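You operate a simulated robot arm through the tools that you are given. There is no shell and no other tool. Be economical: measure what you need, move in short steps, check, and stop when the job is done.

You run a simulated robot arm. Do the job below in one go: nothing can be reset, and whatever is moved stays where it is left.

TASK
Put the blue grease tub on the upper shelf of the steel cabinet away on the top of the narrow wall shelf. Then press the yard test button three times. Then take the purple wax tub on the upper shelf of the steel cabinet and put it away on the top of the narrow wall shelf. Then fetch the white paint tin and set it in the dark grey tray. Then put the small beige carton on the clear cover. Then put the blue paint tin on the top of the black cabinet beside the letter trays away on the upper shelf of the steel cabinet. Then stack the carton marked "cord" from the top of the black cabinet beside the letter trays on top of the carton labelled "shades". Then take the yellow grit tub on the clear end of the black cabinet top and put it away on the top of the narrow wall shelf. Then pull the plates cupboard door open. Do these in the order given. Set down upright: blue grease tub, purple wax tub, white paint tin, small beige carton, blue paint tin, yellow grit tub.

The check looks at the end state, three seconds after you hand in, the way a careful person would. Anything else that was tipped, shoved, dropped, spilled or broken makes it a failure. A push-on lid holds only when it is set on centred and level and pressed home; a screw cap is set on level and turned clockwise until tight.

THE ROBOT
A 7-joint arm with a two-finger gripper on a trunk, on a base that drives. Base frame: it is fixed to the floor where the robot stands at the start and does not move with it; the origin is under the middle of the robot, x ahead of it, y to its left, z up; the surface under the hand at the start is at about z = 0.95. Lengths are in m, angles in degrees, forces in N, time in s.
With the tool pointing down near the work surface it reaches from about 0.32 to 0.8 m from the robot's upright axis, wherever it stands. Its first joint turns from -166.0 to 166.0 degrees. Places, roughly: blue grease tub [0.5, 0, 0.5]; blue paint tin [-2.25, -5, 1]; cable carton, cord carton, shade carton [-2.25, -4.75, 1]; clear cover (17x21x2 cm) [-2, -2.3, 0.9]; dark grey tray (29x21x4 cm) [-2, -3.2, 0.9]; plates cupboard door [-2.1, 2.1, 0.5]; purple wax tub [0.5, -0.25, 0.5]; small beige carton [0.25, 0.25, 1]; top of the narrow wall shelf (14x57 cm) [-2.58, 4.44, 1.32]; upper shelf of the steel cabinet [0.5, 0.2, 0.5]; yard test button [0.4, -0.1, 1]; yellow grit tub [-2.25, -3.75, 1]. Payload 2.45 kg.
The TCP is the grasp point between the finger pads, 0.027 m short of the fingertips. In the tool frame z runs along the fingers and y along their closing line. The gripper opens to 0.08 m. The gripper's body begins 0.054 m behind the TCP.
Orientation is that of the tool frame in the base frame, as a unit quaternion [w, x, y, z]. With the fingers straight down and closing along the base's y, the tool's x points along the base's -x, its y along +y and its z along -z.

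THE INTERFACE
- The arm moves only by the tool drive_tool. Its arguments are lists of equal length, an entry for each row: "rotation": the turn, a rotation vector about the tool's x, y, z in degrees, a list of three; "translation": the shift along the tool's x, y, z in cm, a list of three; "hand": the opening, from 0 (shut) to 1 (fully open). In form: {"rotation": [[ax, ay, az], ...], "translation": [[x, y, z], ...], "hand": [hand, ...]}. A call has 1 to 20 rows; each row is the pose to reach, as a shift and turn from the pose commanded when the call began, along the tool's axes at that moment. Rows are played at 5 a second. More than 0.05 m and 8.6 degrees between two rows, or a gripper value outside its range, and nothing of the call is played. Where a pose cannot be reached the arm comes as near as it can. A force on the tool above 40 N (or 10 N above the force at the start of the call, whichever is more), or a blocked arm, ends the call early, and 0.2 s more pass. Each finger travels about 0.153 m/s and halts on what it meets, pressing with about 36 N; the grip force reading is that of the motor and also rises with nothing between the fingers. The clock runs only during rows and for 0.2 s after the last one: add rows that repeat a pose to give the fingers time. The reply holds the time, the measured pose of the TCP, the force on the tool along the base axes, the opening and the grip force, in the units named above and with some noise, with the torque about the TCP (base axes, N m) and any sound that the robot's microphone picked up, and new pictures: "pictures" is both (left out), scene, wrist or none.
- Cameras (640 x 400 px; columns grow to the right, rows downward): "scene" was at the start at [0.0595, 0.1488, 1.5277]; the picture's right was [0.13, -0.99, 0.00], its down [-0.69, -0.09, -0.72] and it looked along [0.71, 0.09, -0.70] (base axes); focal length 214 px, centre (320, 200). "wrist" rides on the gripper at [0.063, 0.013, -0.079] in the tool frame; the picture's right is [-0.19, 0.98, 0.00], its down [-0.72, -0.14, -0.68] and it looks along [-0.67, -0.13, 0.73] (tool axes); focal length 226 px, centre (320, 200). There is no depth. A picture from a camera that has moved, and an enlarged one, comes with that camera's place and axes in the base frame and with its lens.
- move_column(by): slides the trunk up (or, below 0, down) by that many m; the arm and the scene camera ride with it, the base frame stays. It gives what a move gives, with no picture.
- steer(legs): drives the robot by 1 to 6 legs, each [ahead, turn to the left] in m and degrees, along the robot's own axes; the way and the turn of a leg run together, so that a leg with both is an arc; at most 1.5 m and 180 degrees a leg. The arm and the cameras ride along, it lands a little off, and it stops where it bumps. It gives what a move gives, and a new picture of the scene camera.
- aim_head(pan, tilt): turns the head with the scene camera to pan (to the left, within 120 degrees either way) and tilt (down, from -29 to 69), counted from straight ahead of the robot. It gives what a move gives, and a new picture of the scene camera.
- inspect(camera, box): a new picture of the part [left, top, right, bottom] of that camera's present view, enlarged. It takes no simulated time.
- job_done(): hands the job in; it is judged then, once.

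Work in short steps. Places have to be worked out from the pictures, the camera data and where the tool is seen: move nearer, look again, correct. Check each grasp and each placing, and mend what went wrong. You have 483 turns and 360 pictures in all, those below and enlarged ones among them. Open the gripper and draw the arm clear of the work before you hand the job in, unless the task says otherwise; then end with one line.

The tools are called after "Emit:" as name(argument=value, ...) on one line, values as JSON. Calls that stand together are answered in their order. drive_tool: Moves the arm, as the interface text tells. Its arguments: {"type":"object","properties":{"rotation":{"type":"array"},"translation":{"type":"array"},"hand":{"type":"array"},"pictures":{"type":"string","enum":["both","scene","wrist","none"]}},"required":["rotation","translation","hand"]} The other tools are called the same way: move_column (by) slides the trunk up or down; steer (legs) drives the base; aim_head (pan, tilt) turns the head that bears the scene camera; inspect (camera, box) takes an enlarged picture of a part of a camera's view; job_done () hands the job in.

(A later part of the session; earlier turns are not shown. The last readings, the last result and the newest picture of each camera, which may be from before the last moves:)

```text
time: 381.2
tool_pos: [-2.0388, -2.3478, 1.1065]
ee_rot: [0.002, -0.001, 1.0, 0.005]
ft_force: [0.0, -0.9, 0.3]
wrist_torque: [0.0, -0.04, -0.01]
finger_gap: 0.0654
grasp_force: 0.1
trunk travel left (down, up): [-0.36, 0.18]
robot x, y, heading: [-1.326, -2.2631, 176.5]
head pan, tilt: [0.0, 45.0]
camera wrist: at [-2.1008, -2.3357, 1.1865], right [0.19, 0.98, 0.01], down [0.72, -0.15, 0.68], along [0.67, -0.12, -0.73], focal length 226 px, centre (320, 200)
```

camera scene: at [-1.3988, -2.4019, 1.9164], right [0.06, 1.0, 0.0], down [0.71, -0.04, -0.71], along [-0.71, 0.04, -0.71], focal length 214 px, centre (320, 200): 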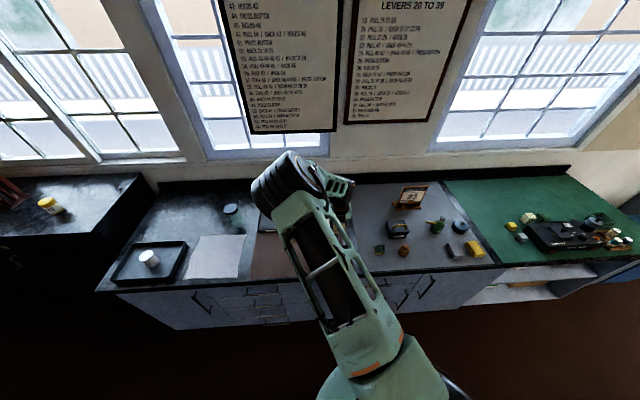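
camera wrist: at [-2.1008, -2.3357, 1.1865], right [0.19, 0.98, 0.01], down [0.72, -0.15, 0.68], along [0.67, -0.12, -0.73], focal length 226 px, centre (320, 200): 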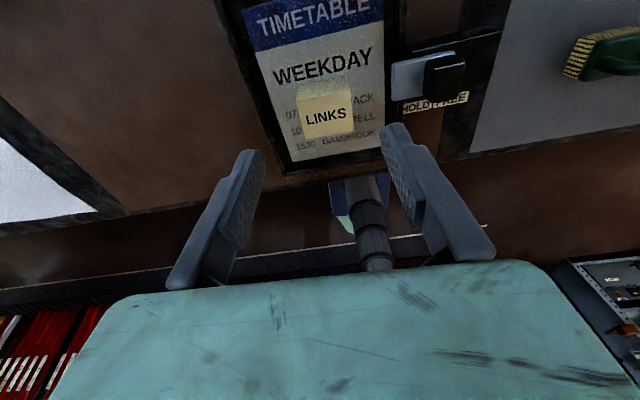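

The carton sits on the cover. Next the blue paint tin: I raise the trunk and drive to the black cabinet.

Emit:
move_column(by=0.18)

Emit:
steer(legs=[[0.0, 90], [1.4, 0], [1.2, 0], [0, -86.5]])

Emit:
aim_head(pan=0, tilt=40)

```text
time: 383.2
tool_pos: [-2.0391, -2.3465, 1.2868]
ee_rot: [0.0, 0.0, 1.0, 0.006]
ft_force: [-0.5, -0.5, -0.1]
wrist_torque: [0.01, 0.02, 0.0]
finger_gap: 0.0658
grasp_force: 0.1
trunk travel left (down, up): [-0.54, 0.0]
robot x, y, heading: [-1.3273, -2.2668, 176.7]
head pan, tilt: [0.0, 45.0]
```

```text
time: 402.8
tool_pos: [-2.0943, -5.217, 1.2751]
ee_rot: [0.018, -0.186, 0.982, 0.001]
ft_force: [6.1, -1.8, -6.6]
wrist_torque: [0.19, 0.17, 0.23]
finger_gap: 0.0656
grasp_force: 0.0
trunk travel left (down, up): [-0.54, 0.0]
robot x, y, heading: [-1.4697, -4.8814, -162.6]
head pan, tilt: [0.0, 45.0]
stopped in leg 4: the force on the tool passed its limit at 110 N (the readings are from after the stop); the commanded pose is now the measured one
camera scene: at [-1.4898, -5.0347, 1.9166], right [-0.3, 0.96, 0.0], down [0.68, 0.21, -0.71], along [-0.68, -0.21, -0.71], focal length 214 px, centre (320, 200)
```

scene: 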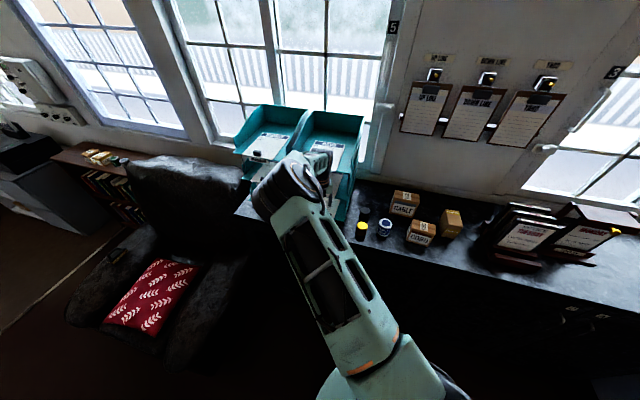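

```text
time: 403.5
tool_pos: [-2.0936, -5.2171, 1.2749]
ee_rot: [0.017, -0.185, 0.983, 0.002]
ft_force: [9.5, 1.1, -10.9]
wrist_torque: [-0.05, 0.19, -0.07]
finger_gap: 0.0657
grasp_force: 0.1
trunk travel left (down, up): [-0.54, 0.0]
robot x, y, heading: [-1.4671, -4.8829, -162.6]
head pan, tilt: [0.0, 40.0]
camera scene: at [-1.4926, -5.0374, 1.9235], right [-0.3, 0.96, 0.0], down [0.61, 0.19, -0.77], along [-0.73, -0.23, -0.64], focal length 214 px, centre (320, 200)
```

scene: 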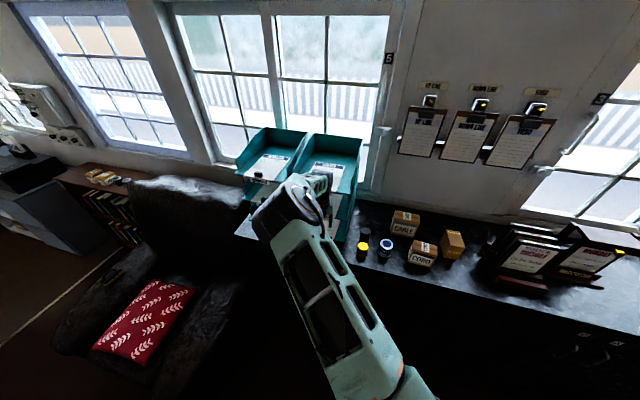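

The hand struck the teal letter trays while turning. I look closely at the state before moving away.

Emit:
inspect(camera="scene", box=[200, 100, 440, 270])

Emit:
inspect(camera="wrist", box=[0, 0, 640, 400])

```text
2.35 times, centred on (320, 185) of scene
camera zoom: at [-1.4926, -5.0374, 1.9235], right [-0.3, 0.96, 0.0], down [0.61, 0.19, -0.77], along [-0.73, -0.23, -0.64], focal length 505 px, centre (320, 235)
```

zoom: 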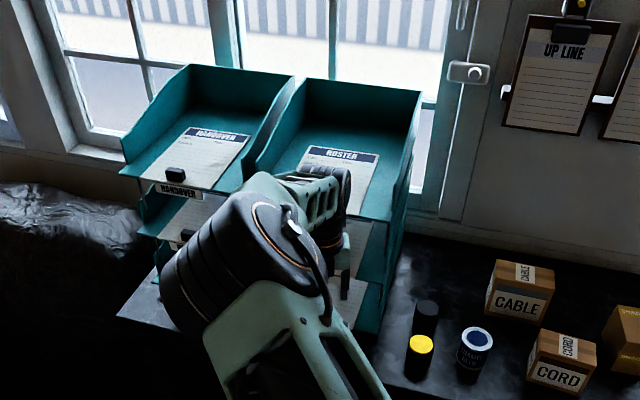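

```text
1.00 times, centred on (320, 200) of wrist (not enlarged: the box is as wide or as high as the picture)
camera zoom: at [-2.159, -5.2295, 1.3522], right [-0.18, 0.98, 0.0], down [0.7, 0.12, 0.71], along [0.69, 0.13, -0.71], focal length 226 px, centre (320, 200)
```

zoom: 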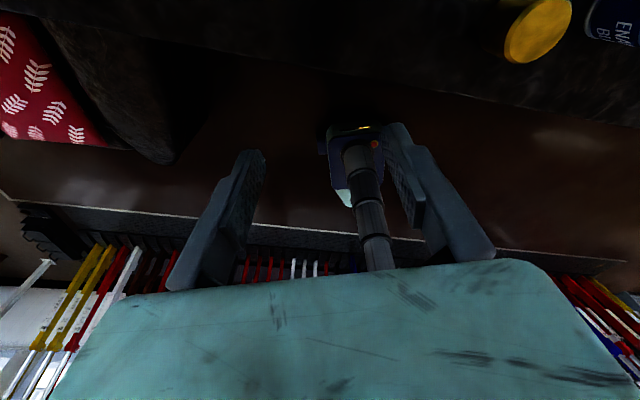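

The letter trays still stand upright; the hand presses on their front. I back straight off to relieve it, then check whether they were shifted.

Emit:
steer(legs=[[-0.3, 0]])

Emit:
inspect(camera="scene", box=[160, 60, 480, 260])

```text
time: 405.5
tool_pos: [-1.8017, -5.1257, 1.2771]
ee_rot: [0.016, -0.186, 0.982, 0.001]
ft_force: [1.1, 0.5, 0.3]
wrist_torque: [-0.01, 0.03, 0.0]
finger_gap: 0.0657
grasp_force: 0.1
trunk travel left (down, up): [-0.54, 0.0]
robot x, y, heading: [-1.1785, -4.79, -162.6]
head pan, tilt: [0.0, 40.0]
camera scene: at [-1.2001, -4.9462, 1.9237], right [-0.3, 0.95, 0.0], down [0.61, 0.19, -0.77], along [-0.73, -0.23, -0.64], focal length 214 px, centre (320, 200)
```

scene: 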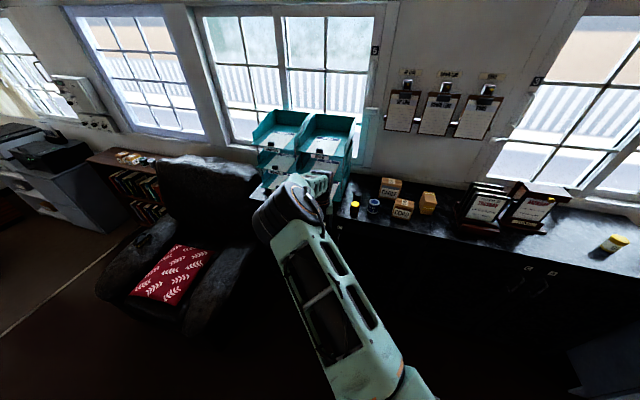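

```text
2.00 times, centred on (320, 160) of scene
camera zoom: at [-1.2001, -4.9462, 1.9237], right [-0.3, 0.95, 0.0], down [0.61, 0.19, -0.77], along [-0.73, -0.23, -0.64], focal length 429 px, centre (320, 280)
```

zoom: 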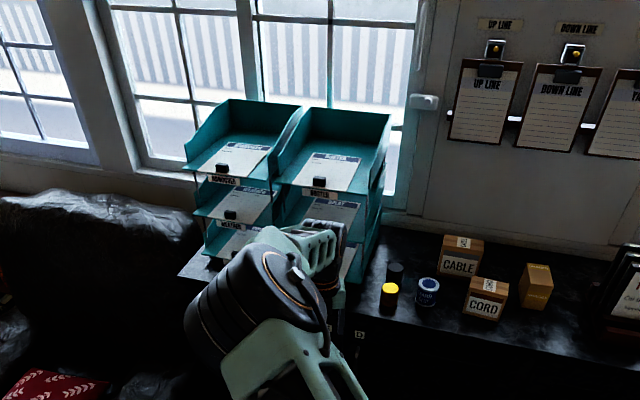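

The letter trays look undisturbed in place. I turn right 17.4° away from them to face the cabinet squarely.

Emit:
steer(legs=[[0, -17.4]])

Emit:
inspect(camera="scene", box=[200, 140, 520, 340])

```text
time: 406.9
tool_pos: [-1.875, -4.9249, 1.2761]
ee_rot: [0.016, -0.036, 0.999, -0.001]
ft_force: [0.4, 0.7, -1.2]
wrist_torque: [0.01, -0.02, 0.02]
finger_gap: 0.0655
grasp_force: 0.1
trunk travel left (down, up): [-0.54, 0.0]
robot x, y, heading: [-1.1772, -4.7882, 179.9]
head pan, tilt: [0.0, 40.0]
camera scene: at [-1.2474, -4.9325, 1.9237], right [0.0, 1.0, 0.0], down [0.64, 0.0, -0.77], along [-0.77, 0.0, -0.64], focal length 214 px, centre (320, 200)
```

scene: 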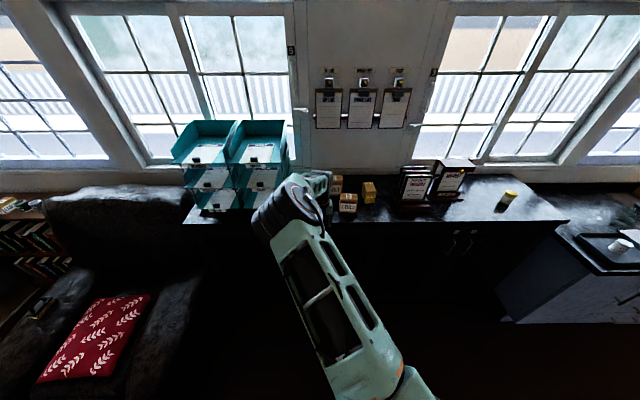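

```text
2.00 times, centred on (360, 240) of scene
camera zoom: at [-1.2474, -4.9325, 1.9237], right [0.0, 1.0, 0.0], down [0.64, 0.0, -0.77], along [-0.77, 0.0, -0.64], focal length 429 px, centre (240, 120)
```

zoom: 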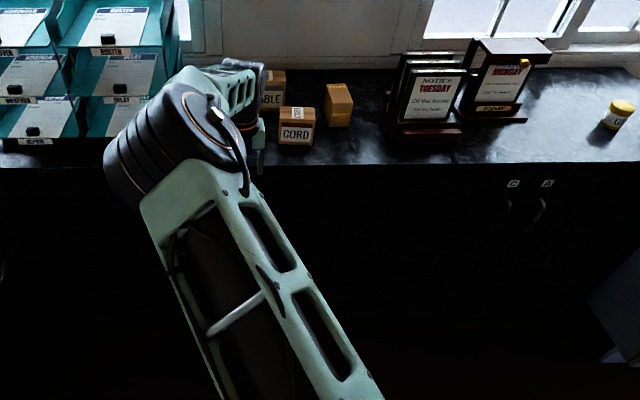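

Trays are aligned with the cabinet as before. I pitch the tool to 35° and look at the blue tin with the wrist camera.

Emit:
drive_tool(rotation=[[0, 8, 0], [0, 16, 0], [0, 24, 0], [0, 32, 0], [0, 40, 0], [0, 48, 0], [0, 55, 0], [0, 55, 0]], translation=[[-1, 0, 0], [-2, 0, 0], [-3, 0, 0], [-4, 0, 0], [-5, 0, 0], [-6, 0, 0], [-6, 0, 0], [-6, 0, 0]], hand=[1, 1, 1, 1, 1, 1, 1, 1])

```text
time: 408.7
tool_pos: [-1.8131, -4.9219, 1.2778]
ee_rot: [-0.448, -0.033, 0.893, -0.017]
ft_force: [-0.6, 0.2, -0.3]
wrist_torque: [0.02, 0.01, -0.02]
finger_gap: 0.0802
grasp_force: 0.0
out of reach, approached as far as the arm can: row 4, 5
trunk travel left (down, up): [-0.54, 0.0]
robot x, y, heading: [-1.1774, -4.7943, 179.8]
head pan, tilt: [0.0, 40.0]
camera scene: at [-1.2459, -4.9344, 1.9237], right [0.0, 1.0, 0.0], down [0.64, 0.0, -0.77], along [-0.77, 0.0, -0.64], focal length 214 px, centre (320, 200)
camera wrist: at [-1.7884, -4.9077, 1.3765], right [0.04, 0.99, -0.16], down [0.98, -0.07, -0.17], along [-0.18, -0.15, -0.97], focal length 226 px, centre (320, 200)
```

scene: 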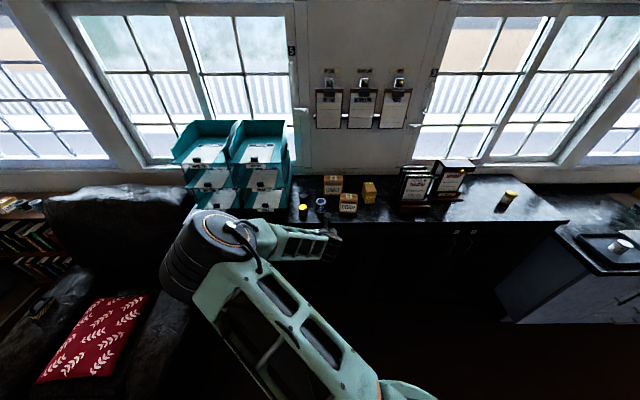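
wrist: 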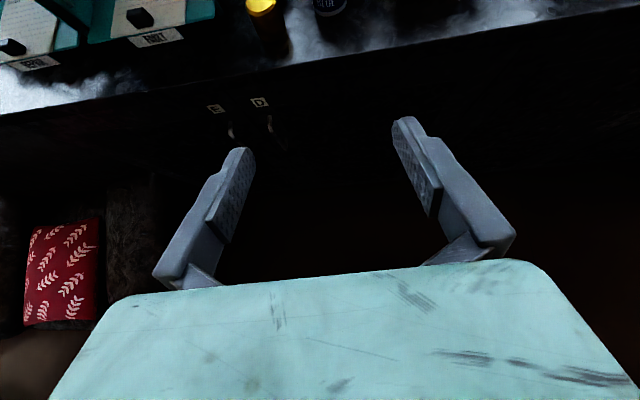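

Emit:
inspect(camera="scene", box=[240, 150, 400, 250])

```text
4.00 times, centred on (320, 200) of scene
camera zoom: at [-1.2459, -4.9344, 1.9237], right [0.0, 1.0, 0.0], down [0.64, 0.0, -0.77], along [-0.77, 0.0, -0.64], focal length 858 px, centre (320, 200)
```

zoom: 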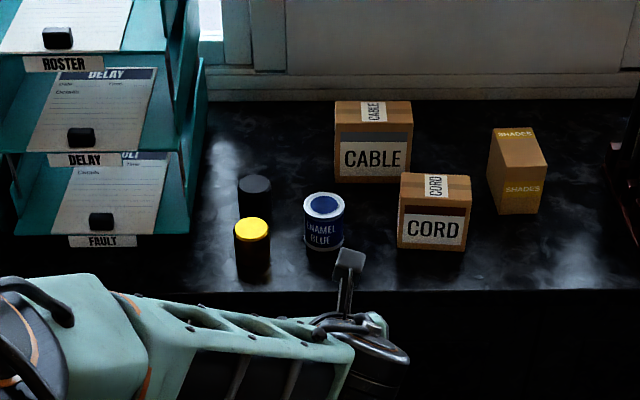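

Blue tin: lid ≈(-2.325, -4.93), z≈1.01; cabinet front edge x≈-2.2, trays' side at y≈-5.12. I drive 0.33 m closer.

Emit:
steer(legs=[[0.33, 0]])

Emit:
inspect(camera="wrist", box=[0, 0, 640, 400])

```text
time: 410.9
tool_pos: [-2.1478, -4.9205, 1.2768]
ee_rot: [-0.447, -0.032, 0.894, -0.018]
ft_force: [-0.9, -0.1, -0.3]
wrist_torque: [0.02, -0.01, 0.01]
finger_gap: 0.0799
grasp_force: 0.0
trunk travel left (down, up): [-0.54, 0.0]
robot x, y, heading: [-1.5078, -4.7898, 179.7]
head pan, tilt: [0.0, 40.0]
camera scene: at [-1.5796, -4.9327, 1.9236], right [0.0, 1.0, 0.0], down [0.64, 0.0, -0.77], along [-0.77, 0.0, -0.64], focal length 214 px, centre (320, 200)
```

scene: 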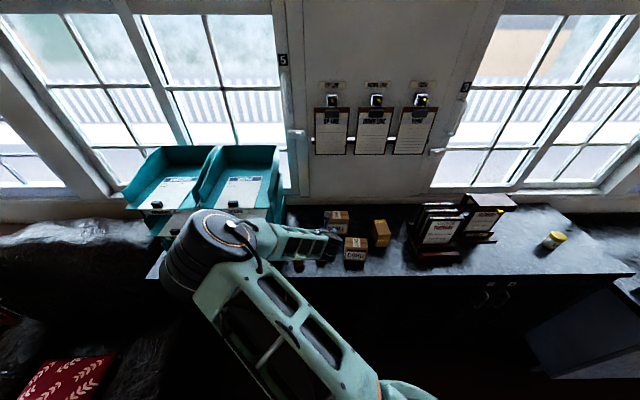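

```text
1.00 times, centred on (320, 200) of wrist (not enlarged: the box is as wide or as high as the picture)
camera zoom: at [-2.1217, -4.9062, 1.3756], right [0.05, 0.99, -0.16], down [0.98, -0.07, -0.16], along [-0.17, -0.15, -0.97], focal length 226 px, centre (320, 200)
```

zoom: 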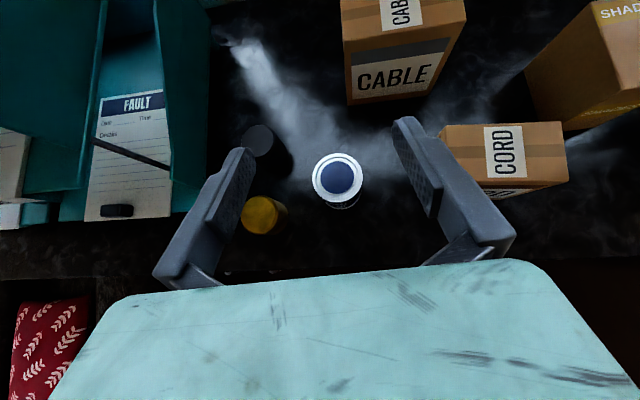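

Triangulated: blue lid at (-2.188, -4.922, 1.13); yellow-lidded tin is 9 cm to its left. I descend part of the way over it.

Emit:
drive_tool(rotation=[[0, 0, 0], [0, 0, 0], [0, 0, 0]], translation=[[-2, -0.2, 3.2], [-4, -0.3, 6.4], [-6.1, -0.3, 9.6]], hand=[0.95, 0.92, 0.92], pictures="wrist")

```text
time: 411.7
tool_pos: [-2.1877, -4.929, 1.1707]
ee_rot: [-0.447, -0.032, 0.894, -0.018]
ft_force: [0.7, -0.7, 0.0]
wrist_torque: [0.02, -0.02, -0.01]
finger_gap: 0.0736
grasp_force: 0.2
trunk travel left (down, up): [-0.54, 0.0]
robot x, y, heading: [-1.512, -4.7874, 179.9]
head pan, tilt: [0.0, 40.0]
camera wrist: at [-2.162, -4.9148, 1.2687], right [0.04, 0.99, -0.16], down [0.98, -0.07, -0.16], along [-0.17, -0.15, -0.97], focal length 226 px, centre (320, 200)
```

wrist: 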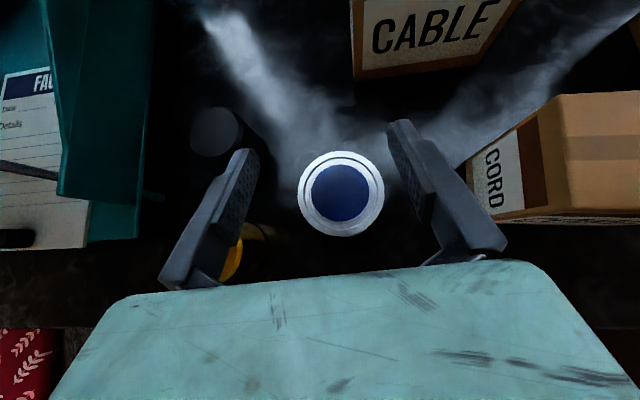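

Lid now computes to (-2.193, -4.9237, ~1.11). I shift 5 mm right and lower to TCP z≈1.088.

Emit:
drive_tool(rotation=[[0, 0, 0], [0, 0, 0], [0, 0, 0], [0, 0, 0]], translation=[[0, 0.55, 0], [-2.2, 0.55, 1.8], [-4.4, 0.55, 3.6], [-6.2, 0.55, 5.2]], hand=[0.92, 0.92, 0.92, 0.92], pictures="wrist")

```text
time: 412.7
tool_pos: [-2.1919, -4.921, 1.0899]
ee_rot: [-0.446, -0.032, 0.894, -0.018]
ft_force: [0.0, -0.2, 0.2]
wrist_torque: [0.0, 0.03, -0.03]
finger_gap: 0.0736
grasp_force: 0.0
trunk travel left (down, up): [-0.54, 0.0]
robot x, y, heading: [-1.5111, -4.7905, 179.9]
head pan, tilt: [0.0, 40.0]
camera wrist: at [-2.1663, -4.9077, 1.1882], right [0.04, 0.99, -0.16], down [0.98, -0.07, -0.16], along [-0.17, -0.15, -0.97], focal length 226 px, centre (320, 200)
```

wrist: 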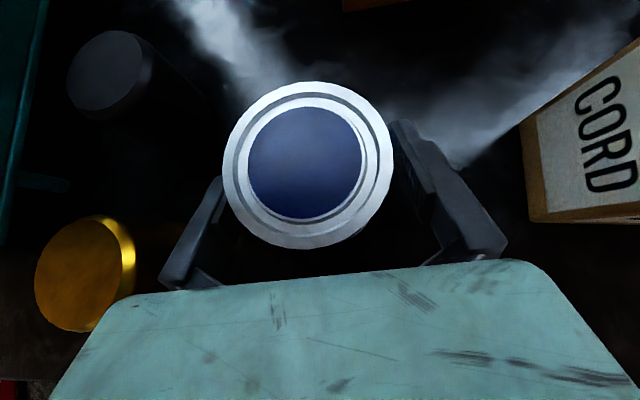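

Centred. I lower 6 mm, close and lift.

Emit:
drive_tool(rotation=[[0, 0, 0], [0, 0, 0], [0, 0, 0], [0, 0, 0], [0, 0, 0], [0, 0, 0], [0, 0, 0]], translation=[[-0.48, 0, 0.36], [-0.48, 0, 0.36], [-0.48, 0, 0.36], [-0.48, 0, 0.36], [1, 0, -0.75], [4, 0, -3], [8, 0, -6]], hand=[0.92, 0.6, 0.2, 0, 0, 0, 0], pictures="wrist")

```text
time: 414.3
tool_pos: [-2.1897, -4.9214, 1.1906]
ee_rot: [-0.446, -0.032, 0.894, -0.017]
ft_force: [-0.2, 0.0, -0.6]
wrist_torque: [-0.03, 0.0, 0.0]
finger_gap: 0.0584
grasp_force: 36.2
trunk travel left (down, up): [-0.54, 0.0]
robot x, y, heading: [-1.5098, -4.7914, 179.8]
head pan, tilt: [0.0, 40.0]
camera wrist: at [-2.1645, -4.9074, 1.2893], right [0.04, 0.99, -0.16], down [0.98, -0.07, -0.16], along [-0.17, -0.15, -0.97], focal length 226 px, centre (320, 200)
```

wrist: 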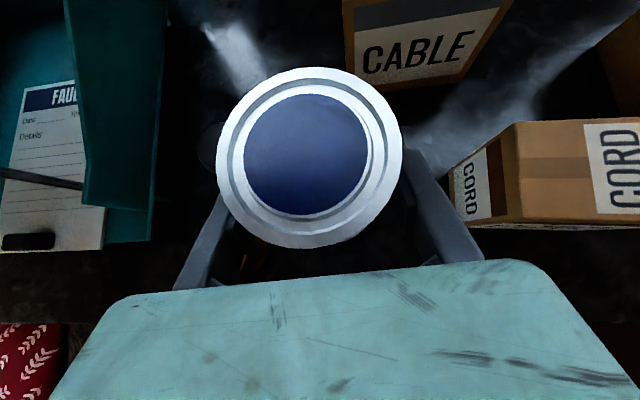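

Blue tin held. I back off and drive up the lane in two stages.

Emit:
steer(legs=[[-0.4, 0], [0, -90], [1.5, 0], [1.2, 0]])

```text
time: 433.6
tool_pos: [-1.2149, -1.386, 1.19]
ee_rot: [-0.327, 0.613, 0.652, 0.305]
ft_force: [-0.2, 0.2, -2.1]
wrist_torque: [-0.04, -0.01, 0.04]
finger_gap: 0.0579
grasp_force: 36.0
trunk travel left (down, up): [-0.54, 0.0]
robot x, y, heading: [-1.0875, -2.0644, 89.2]
head pan, tilt: [0.0, 40.0]
camera scene: at [-1.2299, -2.001, 1.9236], right [1.0, -0.01, 0.0], down [-0.01, -0.64, -0.77], along [0.01, 0.77, -0.64], focal length 214 px, centre (320, 200)
```

scene: 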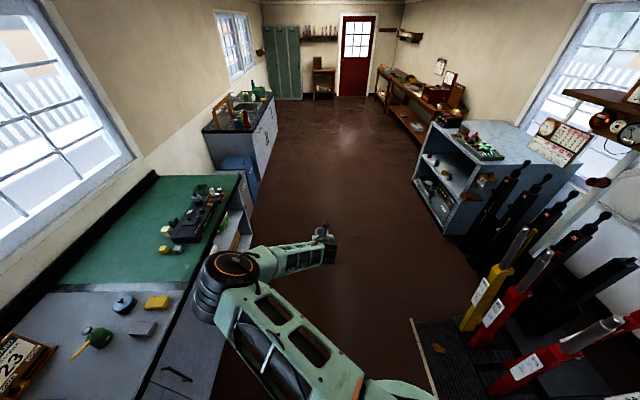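

All clear. I continue to y≈0.25 and turn to the steel cabinet, then lower the trunk.

Emit:
steer(legs=[[1.5, 0], [0.82, 0], [0, -89.5]])

Emit:
move_column(by=-0.4)

Emit:
move_column(by=-0.14)

```text
time: 449.2
tool_pos: [-0.4263, 0.4614, 1.1904]
ee_rot: [-0.023, 0.894, 0.043, 0.446]
ft_force: [1.1, -0.1, -2.3]
wrist_torque: [-0.02, -0.01, -0.05]
finger_gap: 0.0583
grasp_force: 35.9
trunk travel left (down, up): [-0.54, 0.0]
robot x, y, heading: [-1.1022, 0.3155, 1.6]
head pan, tilt: [0.0, 40.0]
camera scene: at [-1.0431, 0.4535, 1.9236], right [0.02, -1.0, 0.0], down [-0.64, -0.02, -0.77], along [0.77, 0.02, -0.64], focal length 214 px, centre (320, 200)
```

scene: 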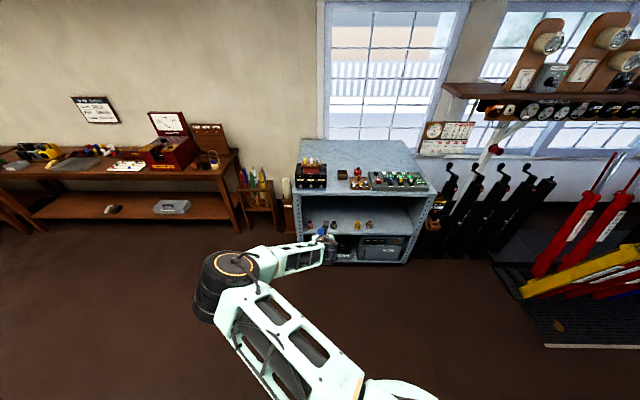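

```text
time: 453.0
tool_pos: [-0.4268, 0.4619, 0.7901]
ee_rot: [-0.023, 0.894, 0.043, 0.446]
ft_force: [0.2, 0.0, -1.9]
wrist_torque: [0.01, 0.02, 0.0]
finger_gap: 0.0582
grasp_force: 36.7
trunk travel left (down, up): [-0.14, 0.4]
robot x, y, heading: [-1.1068, 0.3097, 1.5]
head pan, tilt: [0.0, 40.0]
```

```text
time: 454.7
tool_pos: [-0.4263, 0.4631, 0.6501]
ee_rot: [-0.024, 0.893, 0.044, 0.447]
ft_force: [-0.1, 0.3, -2.6]
wrist_torque: [0.0, 0.01, 0.01]
finger_gap: 0.0584
grasp_force: 35.9
trunk travel left (down, up): [0.0, 0.54]
robot x, y, heading: [-1.1018, 0.3129, 1.5]
head pan, tilt: [0.0, 40.0]
```

I shift the hand to y≈0.26 and drive forward to the bay mouth.

Emit:
drive_tool(rotation=[[0, 0, 0], [0, 0, 0], [0, 0, 0], [0, 0, 0], [0, 0, 0]], translation=[[0, 4, 0], [0, 8, 0], [0, 12, 0], [0, 16, 0], [0, 20, 0]], hand=[0, 0, 0, 0, 0], pictures="none")

Emit:
steer(legs=[[0.48, -1.5]])

Emit:
inspect(camera="wrist", box=[0, 0, 640, 400])

```text
time: 455.9
tool_pos: [-0.4043, 0.2629, 0.6509]
ee_rot: [-0.024, 0.894, 0.045, 0.446]
ft_force: [-0.1, 0.0, -1.9]
wrist_torque: [-0.02, 0.01, -0.04]
finger_gap: 0.0582
grasp_force: 35.6
trunk travel left (down, up): [0.0, 0.54]
robot x, y, heading: [-1.1009, 0.3119, 1.5]
head pan, tilt: [0.0, 40.0]
```

```text
time: 458.7
tool_pos: [0.0786, 0.2447, 0.6501]
ee_rot: [-0.016, 0.894, 0.028, 0.447]
ft_force: [-0.4, 0.1, -1.6]
wrist_torque: [-0.01, 0.04, -0.03]
finger_gap: 0.0584
grasp_force: 36.0
trunk travel left (down, up): [0.0, 0.54]
robot x, y, heading: [-0.6199, 0.3166, -0.4]
head pan, tilt: [0.0, 40.0]
camera scene: at [-0.5554, 0.4548, 1.3836], right [-0.01, -1.0, 0.0], down [-0.64, 0.01, -0.77], along [0.77, -0.01, -0.64], focal length 214 px, centre (320, 200)
```

scene: 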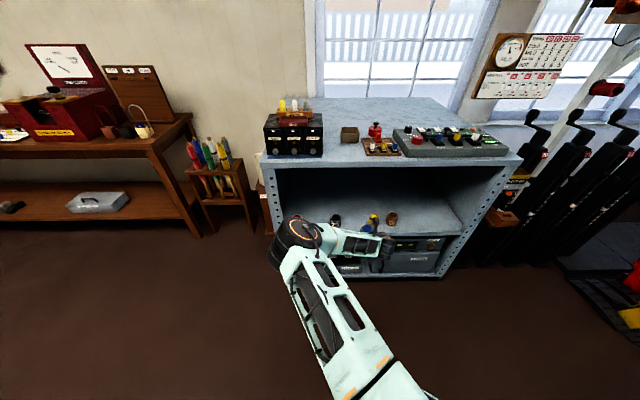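

```text
1.00 times, centred on (320, 200) of wrist (not enlarged: the box is as wide or as high as the picture)
camera zoom: at [0.0542, 0.2286, 0.7481], right [-0.05, -0.99, -0.16], down [-0.98, 0.08, -0.16], along [0.17, 0.15, -0.97], focal length 226 px, centre (320, 200)
```

zoom: 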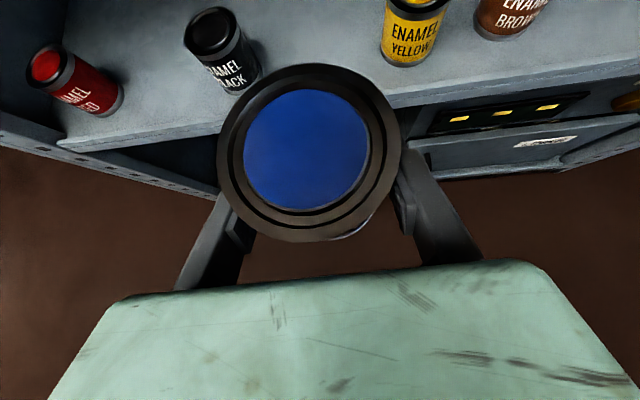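

Neighbours: black at y≈0.365, yellow at y≈0.157. I go in level to (0.295, 0.261).

Emit:
drive_tool(rotation=[[0, 0, 0], [0, 0, 0], [0, 0, 0], [0, 0, 0], [0, 0, 0]], translation=[[2.6, -0.1, 3.5], [5.2, -0.2, 7], [7.8, -0.3, 10.4], [10.4, -0.3, 13.9], [13, -0.3, 17.4]], hand=[0, 0, 0, 0, 0])

```text
time: 459.9
tool_pos: [0.2951, 0.2609, 0.6488]
ee_rot: [-0.016, 0.894, 0.028, 0.447]
ft_force: [-0.1, 0.6, -0.6]
wrist_torque: [0.01, 0.05, 0.0]
finger_gap: 0.0584
grasp_force: 35.9
trunk travel left (down, up): [0.0, 0.54]
robot x, y, heading: [-0.6177, 0.3175, -0.6]
head pan, tilt: [0.0, 40.0]
camera scene: at [-0.5554, 0.4551, 1.3835], right [-0.01, -1.0, 0.0], down [-0.64, 0.01, -0.77], along [0.77, -0.01, -0.64], focal length 214 px, centre (320, 200)
camera wrist: at [0.2719, 0.2455, 0.7476], right [-0.05, -0.99, -0.16], down [-0.98, 0.08, -0.16], along [0.17, 0.15, -0.97], focal length 226 px, centre (320, 200)
```

scene: 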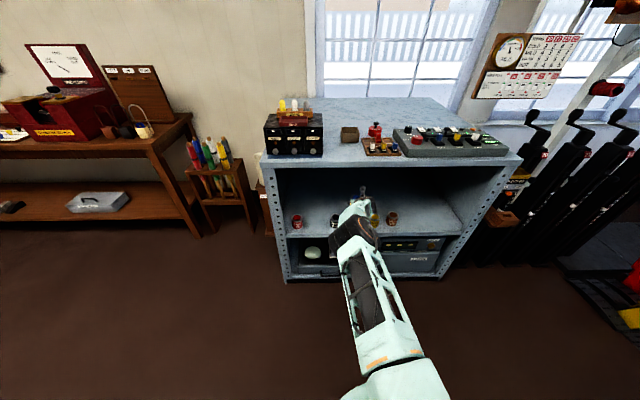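
wrist: 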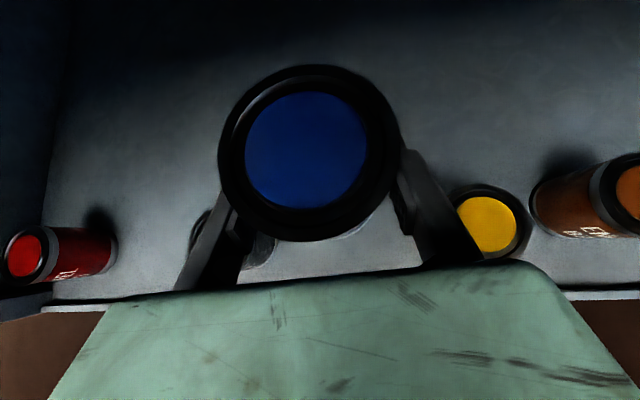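

Centred in the gap. I lower 9.5 cm and then feel for the shelf.

Emit:
drive_tool(rotation=[[0, 0, 0], [0, 0, 0], [0, 0, 0], [0, 0, 0]], translation=[[-2.4, 0, 1.8], [-4.8, 0, 3.6], [-6.4, 0, 4.8], [-7.8, 0, 5.85]], hand=[0, 0, 0, 0], pictures="wrist")

Emit:
drive_tool(rotation=[[0, 0, 0], [0, 0, 0]], translation=[[-0.2, 0, 0.15], [-0.4, 0, 0.3]], hand=[0, 0], pictures="none")

Emit:
drive_tool(rotation=[[0, 0, 0], [0, 0, 0]], translation=[[-0.2, 0, 0.15], [-0.4, 0, 0.3]], hand=[0, 0], pictures="none")

```text
time: 460.9
tool_pos: [0.2938, 0.2617, 0.5519]
ee_rot: [-0.016, 0.894, 0.029, 0.447]
ft_force: [0.9, -0.2, -2.5]
wrist_torque: [-0.01, 0.05, -0.03]
finger_gap: 0.0583
grasp_force: 36.2
trunk travel left (down, up): [0.0, 0.54]
robot x, y, heading: [-0.6187, 0.3174, -0.4]
head pan, tilt: [0.0, 40.0]
camera wrist: at [0.2707, 0.246, 0.6507], right [-0.05, -0.99, -0.16], down [-0.98, 0.08, -0.16], along [0.17, 0.15, -0.97], focal length 226 px, centre (320, 200)
```

wrist: 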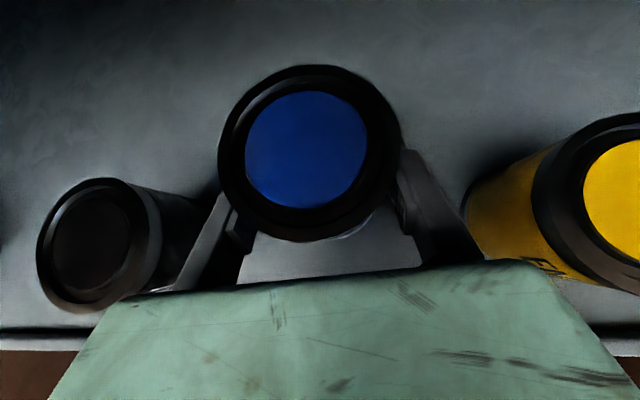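

```text
time: 461.5
tool_pos: [0.2937, 0.2613, 0.5468]
ee_rot: [-0.016, 0.894, 0.028, 0.447]
ft_force: [0.4, 0.2, -2.1]
wrist_torque: [-0.02, 0.0, 0.04]
finger_gap: 0.0582
grasp_force: 36.0
trunk travel left (down, up): [0.0, 0.54]
robot x, y, heading: [-0.619, 0.3195, -0.6]
head pan, tilt: [0.0, 40.0]
```

```text
time: 462.1
tool_pos: [0.2925, 0.2605, 0.5471]
ee_rot: [-0.016, 0.894, 0.028, 0.446]
ft_force: [0.2, -0.2, -1.6]
wrist_torque: [-0.04, 0.04, 0.04]
finger_gap: 0.0582
grasp_force: 36.2
out of reach, approached as far as the arm can: row 1, 2
trunk travel left (down, up): [0.0, 0.54]
robot x, y, heading: [-0.623, 0.3171, -0.6]
head pan, tilt: [0.0, 40.0]
```

Reach limit met just short of the shelf. I raise, draw the arm back 8 cm, drive the base 8 cm forward, and try again.

Emit:
drive_tool(rotation=[[0, 0, 0], [0, 0, 0], [0, 0, 0], [0, 0, 0]], translation=[[3, 0, -2.25], [6.4, 0, -4.8], [4.0, 0, -8], [1.6, 0, -11.2]], hand=[0, 0, 0, 0], pictures="none")

Emit:
steer(legs=[[0.08, 0]])

Emit:
inspect(camera="wrist", box=[0, 0, 640, 400])

```text
time: 463.1
tool_pos: [0.2159, 0.2571, 0.6251]
ee_rot: [-0.017, 0.894, 0.03, 0.446]
ft_force: [0.4, -0.1, -2.1]
wrist_torque: [-0.02, -0.01, 0.02]
finger_gap: 0.0584
grasp_force: 35.9
trunk travel left (down, up): [0.0, 0.54]
robot x, y, heading: [-0.6205, 0.3201, -0.4]
head pan, tilt: [0.0, 40.0]
```

```text
time: 464.2
tool_pos: [0.2974, 0.2562, 0.6263]
ee_rot: [-0.016, 0.894, 0.028, 0.446]
ft_force: [-0.2, 0.6, -2.0]
wrist_torque: [-0.01, -0.01, 0.02]
finger_gap: 0.0582
grasp_force: 36.0
trunk travel left (down, up): [0.0, 0.54]
robot x, y, heading: [-0.5391, 0.3165, -0.4]
head pan, tilt: [0.0, 40.0]
camera scene: at [-0.4743, 0.454, 1.3836], right [-0.01, -1.0, 0.0], down [-0.64, 0.01, -0.77], along [0.77, -0.01, -0.64], focal length 214 px, centre (320, 200)
```

scene: 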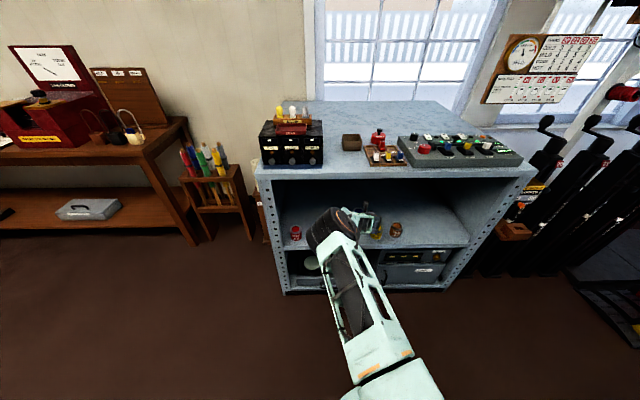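

```text
1.00 times, centred on (320, 200) of wrist (not enlarged: the box is as wide or as high as the picture)
camera zoom: at [0.2728, 0.2404, 0.7242], right [-0.05, -0.99, -0.16], down [-0.98, 0.08, -0.16], along [0.17, 0.15, -0.97], focal length 226 px, centre (320, 200)
```

zoom: 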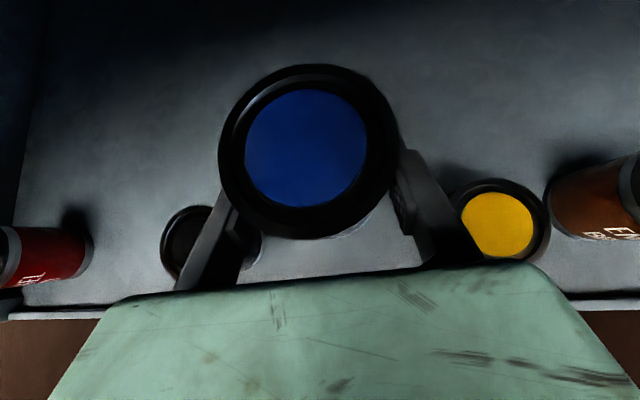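

I correct y by 5 mm and lower again.

Emit:
drive_tool(rotation=[[0, 0, 0], [0, 0, 0], [0, 0, 0], [0, 0, 0]], translation=[[0, -0.5, 0], [-2.4, -0.5, 1.8], [-4.8, -0.5, 3.6], [-6.4, -0.5, 4.8]], hand=[0, 0, 0, 0], pictures="none")

Emit:
drive_tool(rotation=[[0, 0, 0], [0, 0, 0]], translation=[[-0.2, 0, 0.15], [-0.4, 0, 0.3]], hand=[0, 0], pictures="none")

Emit:
drive_tool(rotation=[[0, 0, 0], [0, 0, 0]], translation=[[-0.12, 0, 0.09], [-0.24, 0, 0.18]], hand=[0, 0], pictures="none")

```text
time: 465.2
tool_pos: [0.298, 0.2595, 0.5471]
ee_rot: [-0.015, 0.894, 0.028, 0.448]
ft_force: [-0.4, -0.4, -2.4]
wrist_torque: [-0.01, -0.03, -0.02]
finger_gap: 0.0584
grasp_force: 36.4
trunk travel left (down, up): [0.0, 0.54]
robot x, y, heading: [-0.5366, 0.317, -0.7]
head pan, tilt: [0.0, 40.0]
```

```text
time: 465.8
tool_pos: [0.2965, 0.2603, 0.5414]
ee_rot: [-0.016, 0.894, 0.028, 0.446]
ft_force: [-0.2, 0.2, -1.4]
wrist_torque: [0.0, 0.0, 0.01]
finger_gap: 0.0581
grasp_force: 35.6
trunk travel left (down, up): [0.0, 0.54]
robot x, y, heading: [-0.5404, 0.3129, -0.3]
head pan, tilt: [0.0, 40.0]
```

```text
time: 466.4
tool_pos: [0.2965, 0.2601, 0.5383]
ee_rot: [-0.016, 0.894, 0.029, 0.447]
ft_force: [-0.1, -0.1, -2.3]
wrist_torque: [0.0, 0.0, -0.02]
finger_gap: 0.0581
grasp_force: 36.2
trunk travel left (down, up): [0.0, 0.54]
robot x, y, heading: [-0.538, 0.3151, -0.7]
head pan, tilt: [0.0, 40.0]
```

Emit:
drive_tool(rotation=[[0, 0, 0], [0, 0, 0]], translation=[[-0.12, 0, 0.09], [-0.24, 0, 0.18]], hand=[0, 0], pictures="none")

Emit:
drive_tool(rotation=[[0, 0, 0]], translation=[[-0.12, 0, 0.09]], hand=[0], pictures="none")

```text
time: 467.0
tool_pos: [0.2951, 0.2607, 0.5353]
ee_rot: [-0.016, 0.894, 0.028, 0.447]
ft_force: [0.2, 0.2, -0.5]
wrist_torque: [-0.01, 0.0, -0.01]
finger_gap: 0.0583
grasp_force: 35.8
trunk travel left (down, up): [0.0, 0.54]
robot x, y, heading: [-0.5415, 0.3192, -0.6]
head pan, tilt: [0.0, 40.0]
```

```text
time: 467.4
tool_pos: [0.2957, 0.2614, 0.5345]
ee_rot: [-0.016, 0.894, 0.028, 0.447]
ft_force: [-2.5, 1.1, 5.0]
wrist_torque: [-0.13, -0.08, -0.04]
finger_gap: 0.0583
grasp_force: 36.4
trunk travel left (down, up): [0.0, 0.54]
robot x, y, heading: [-0.5385, 0.3153, -0.7]
head pan, tilt: [0.0, 40.0]
```

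Contact. I release and withdraw along the tool axis.

Emit:
drive_tool(rotation=[[0, 0, 0], [0, 0, 0], [0, 0, 0], [0, 0, 0], [0, 0, 0], [0, 0, 0], [0, 0, 0], [0, 0, 0]], translation=[[0, 0, 0], [0, 0, 0], [0, 0, 0], [0, 0, -2.5], [0, 0, -6], [0, 0, -10], [0, 0, -14], [0, 0, -18]], hand=[0.78, 0.9, 0.92, 0.92, 0.92, 0.92, 0.92, 0.92], pictures="wrist")

```text
time: 469.2
tool_pos: [0.149, 0.252, 0.6413]
ee_rot: [-0.016, 0.895, 0.029, 0.445]
ft_force: [0.5, 0.0, -0.2]
wrist_torque: [0.0, -0.01, -0.01]
finger_gap: 0.0738
grasp_force: 0.1
trunk travel left (down, up): [0.0, 0.54]
robot x, y, heading: [-0.5387, 0.3156, -0.3]
head pan, tilt: [0.0, 40.0]
camera wrist: at [0.1267, 0.2377, 0.7399], right [-0.05, -0.99, -0.16], down [-0.98, 0.08, -0.16], along [0.17, 0.15, -0.97], focal length 226 px, centre (320, 200)
```

wrist: 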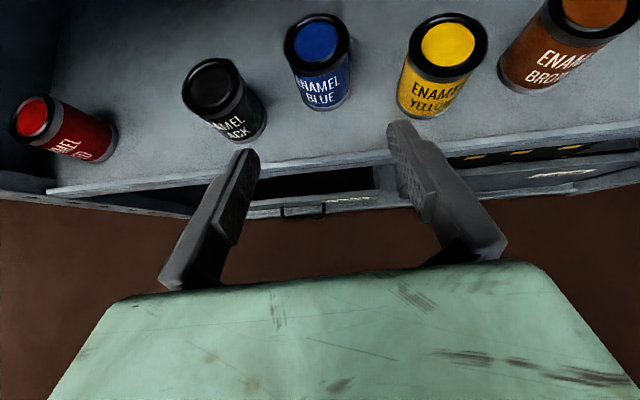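

The blue tin stands in the row. Next the cartons: I back off, raise, turn the tool down, and drive to the black cabinet, staying at x≈-1.1.

Emit:
steer(legs=[[-0.56, 0]])

Emit:
move_column(by=0.4)

Emit:
move_column(by=0.14)

Emit:
drive_tool(rotation=[[0, -8, 0], [0, -16, 0], [0, -24, 0], [0, -32, 0], [0, -40, 0], [0, -48, 0], [0, -53, 0], [0, -53, 0]], translation=[[1, 0, -2], [2, 0, -4], [3.5, 0, -5.5], [5, 0, -7], [6.5, 0, -8], [8, 0, -8], [9, 0, -8], [9, 0, -8]], hand=[1, 1, 1, 1, 1, 1, 1, 1], pictures="none")

Emit:
steer(legs=[[0, -90], [1.5, 0], [1.5, 0]])

```text
time: 472.4
tool_pos: [-0.3983, 0.2551, 0.6412]
ee_rot: [-0.014, 0.894, 0.024, 0.447]
ft_force: [-1.0, -0.4, 0.4]
wrist_torque: [0.0, -0.03, 0.03]
finger_gap: 0.0736
grasp_force: 0.1
trunk travel left (down, up): [0.0, 0.54]
robot x, y, heading: [-1.0911, 0.3236, -1.1]
head pan, tilt: [0.0, 40.0]
camera scene: at [-1.0212, 0.4611, 1.3836], right [-0.02, -1.0, 0.0], down [-0.64, 0.01, -0.77], along [0.77, -0.01, -0.64], focal length 214 px, centre (320, 200)
```

scene: 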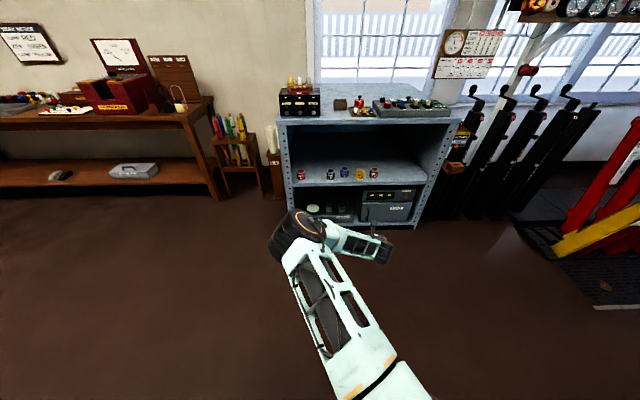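

```text
time: 476.2
tool_pos: [-0.3978, 0.2538, 1.0408]
ee_rot: [-0.014, 0.894, 0.024, 0.447]
ft_force: [-0.2, 0.4, 0.2]
wrist_torque: [0.01, 0.0, 0.04]
finger_gap: 0.0737
grasp_force: 0.0
trunk travel left (down, up): [-0.4, 0.14]
robot x, y, heading: [-1.0883, 0.3285, -1.2]
head pan, tilt: [0.0, 40.0]
```

```text
time: 477.9
tool_pos: [-0.3974, 0.2541, 1.182]
ee_rot: [-0.014, 0.894, 0.025, 0.447]
ft_force: [0.7, 0.1, 0.1]
wrist_torque: [0.03, 0.0, -0.02]
finger_gap: 0.0735
grasp_force: 0.1
trunk travel left (down, up): [-0.54, 0.0]
robot x, y, heading: [-1.0866, 0.3246, -1.0]
head pan, tilt: [0.0, 40.0]
```

```text
time: 479.6
tool_pos: [-0.4086, 0.2551, 1.3018]
ee_rot: [0.0, 1.0, 0.028, 0.0]
ft_force: [0.2, 0.6, 0.5]
wrist_torque: [0.0, 0.04, 0.01]
finger_gap: 0.08
grasp_force: 0.0
trunk travel left (down, up): [-0.54, 0.0]
robot x, y, heading: [-1.0867, 0.3242, -1.1]
head pan, tilt: [0.0, 40.0]
```

```text
time: 498.0
tool_pos: [-1.1992, -3.3548, 1.302]
ee_rot: [-0.001, 0.73, -0.683, 0.002]
ft_force: [0.1, 0.3, 0.5]
wrist_torque: [0.01, 0.0, -0.01]
finger_gap: 0.0799
grasp_force: 0.1
trunk travel left (down, up): [-0.54, 0.0]
robot x, y, heading: [-1.1368, -2.673, -90.3]
head pan, tilt: [0.0, 40.0]
camera scene: at [-1.0002, -2.7437, 1.9236], right [-1.0, 0.01, 0.0], down [0.0, 0.64, -0.77], along [-0.01, -0.77, -0.64], focal length 214 px, centre (320, 200)
```

scene: 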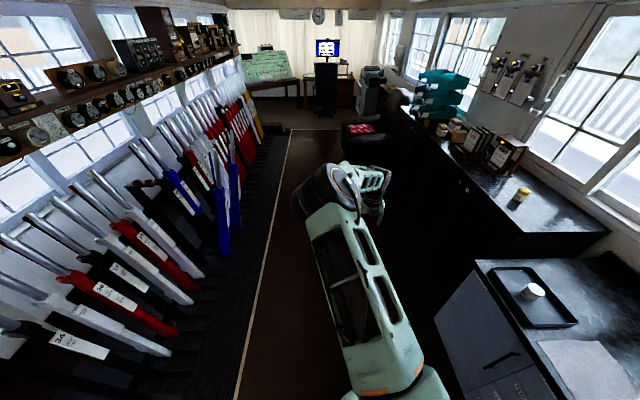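

Lane position is good. I drive 1.95 m on and turn right to face the black cabinet, keeping clear of the letter trays.

Emit:
steer(legs=[[1.4, 0], [0.5, 0], [0, -89.7]])

Emit:
inspect(camera="scene", box=[200, 130, 440, 280])

```text
time: 511.5
tool_pos: [-1.8206, -4.4791, 1.3025]
ee_rot: [0.0, -0.021, 1.0, -0.002]
ft_force: [0.4, -0.3, 0.7]
wrist_torque: [0.0, 0.02, -0.01]
finger_gap: 0.0797
grasp_force: 0.0
trunk travel left (down, up): [-0.54, 0.0]
robot x, y, heading: [-1.1427, -4.5562, 178.3]
head pan, tilt: [0.0, 40.0]
camera scene: at [-1.2147, -4.6974, 1.9236], right [0.03, 1.0, 0.0], down [0.64, -0.02, -0.77], along [-0.77, 0.03, -0.64], focal length 214 px, centre (320, 200)
```

scene: 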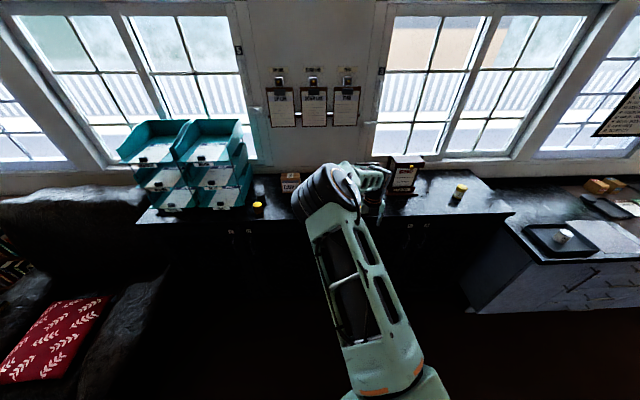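

```text
2.67 times, centred on (320, 205) of scene
camera zoom: at [-1.2147, -4.6974, 1.9236], right [0.03, 1.0, 0.0], down [0.64, -0.02, -0.77], along [-0.77, 0.03, -0.64], focal length 572 px, centre (320, 187)
```

zoom: 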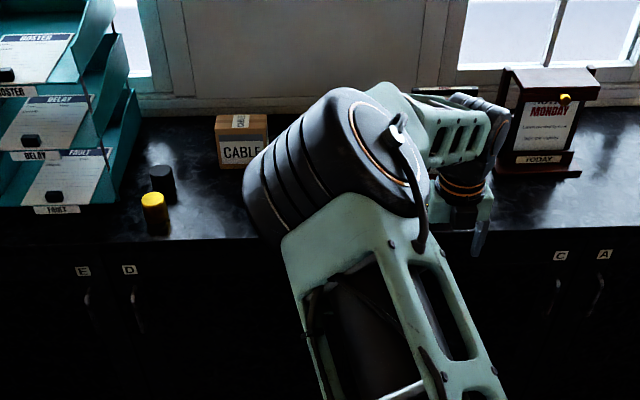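

The arm hides the cartons; I shift the robot 0.22 m along −y for a straight approach.

Emit:
steer(legs=[[0, 91.7], [0.22, 0], [0, -90]])

Emit:
aim_head(pan=0, tilt=45)

```text
time: 521.2
tool_pos: [-1.821, -4.7171, 1.3016]
ee_rot: [0.0, -0.033, 0.999, -0.002]
ft_force: [-0.5, 0.0, -0.1]
wrist_torque: [-0.02, 0.02, -0.03]
finger_gap: 0.0798
grasp_force: 0.1
trunk travel left (down, up): [-0.54, 0.0]
robot x, y, heading: [-1.1401, -4.7818, 179.4]
head pan, tilt: [0.0, 40.0]
camera scene: at [-1.2101, -4.9236, 1.9236], right [0.01, 1.0, 0.0], down [0.64, -0.01, -0.77], along [-0.77, 0.01, -0.64], focal length 214 px, centre (320, 200)
```

scene: 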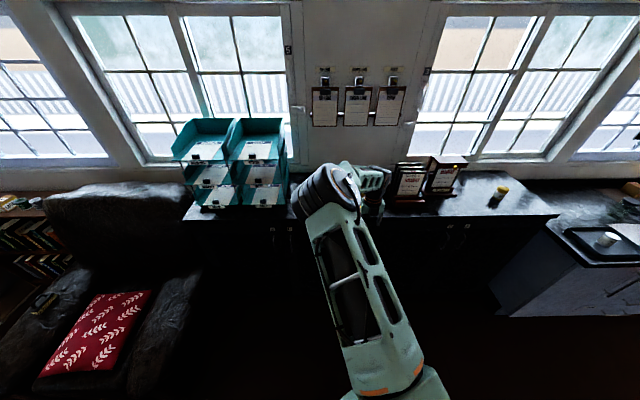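

```text
time: 521.8
tool_pos: [-1.8217, -4.7197, 1.3022]
ee_rot: [-0.001, -0.033, 0.999, -0.001]
ft_force: [-0.6, -0.2, -0.3]
wrist_torque: [-0.01, 0.0, 0.0]
finger_gap: 0.0801
grasp_force: 0.2
trunk travel left (down, up): [-0.54, 0.0]
robot x, y, heading: [-1.1386, -4.7838, 179.5]
head pan, tilt: [0.0, 45.0]
camera scene: at [-1.2064, -4.9239, 1.9164], right [0.01, 1.0, 0.0], down [0.71, -0.01, -0.71], along [-0.71, 0.01, -0.71], focal length 214 px, centre (320, 200)
```

scene: 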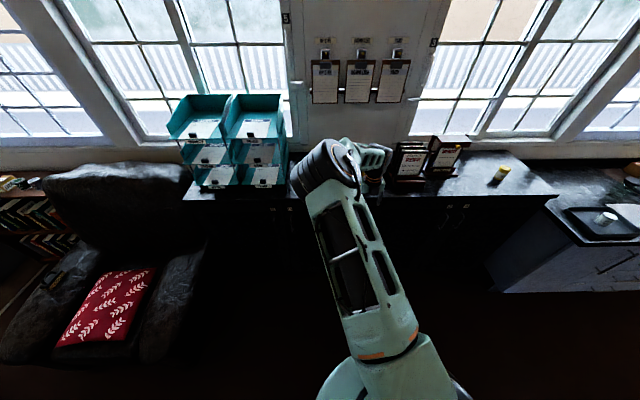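

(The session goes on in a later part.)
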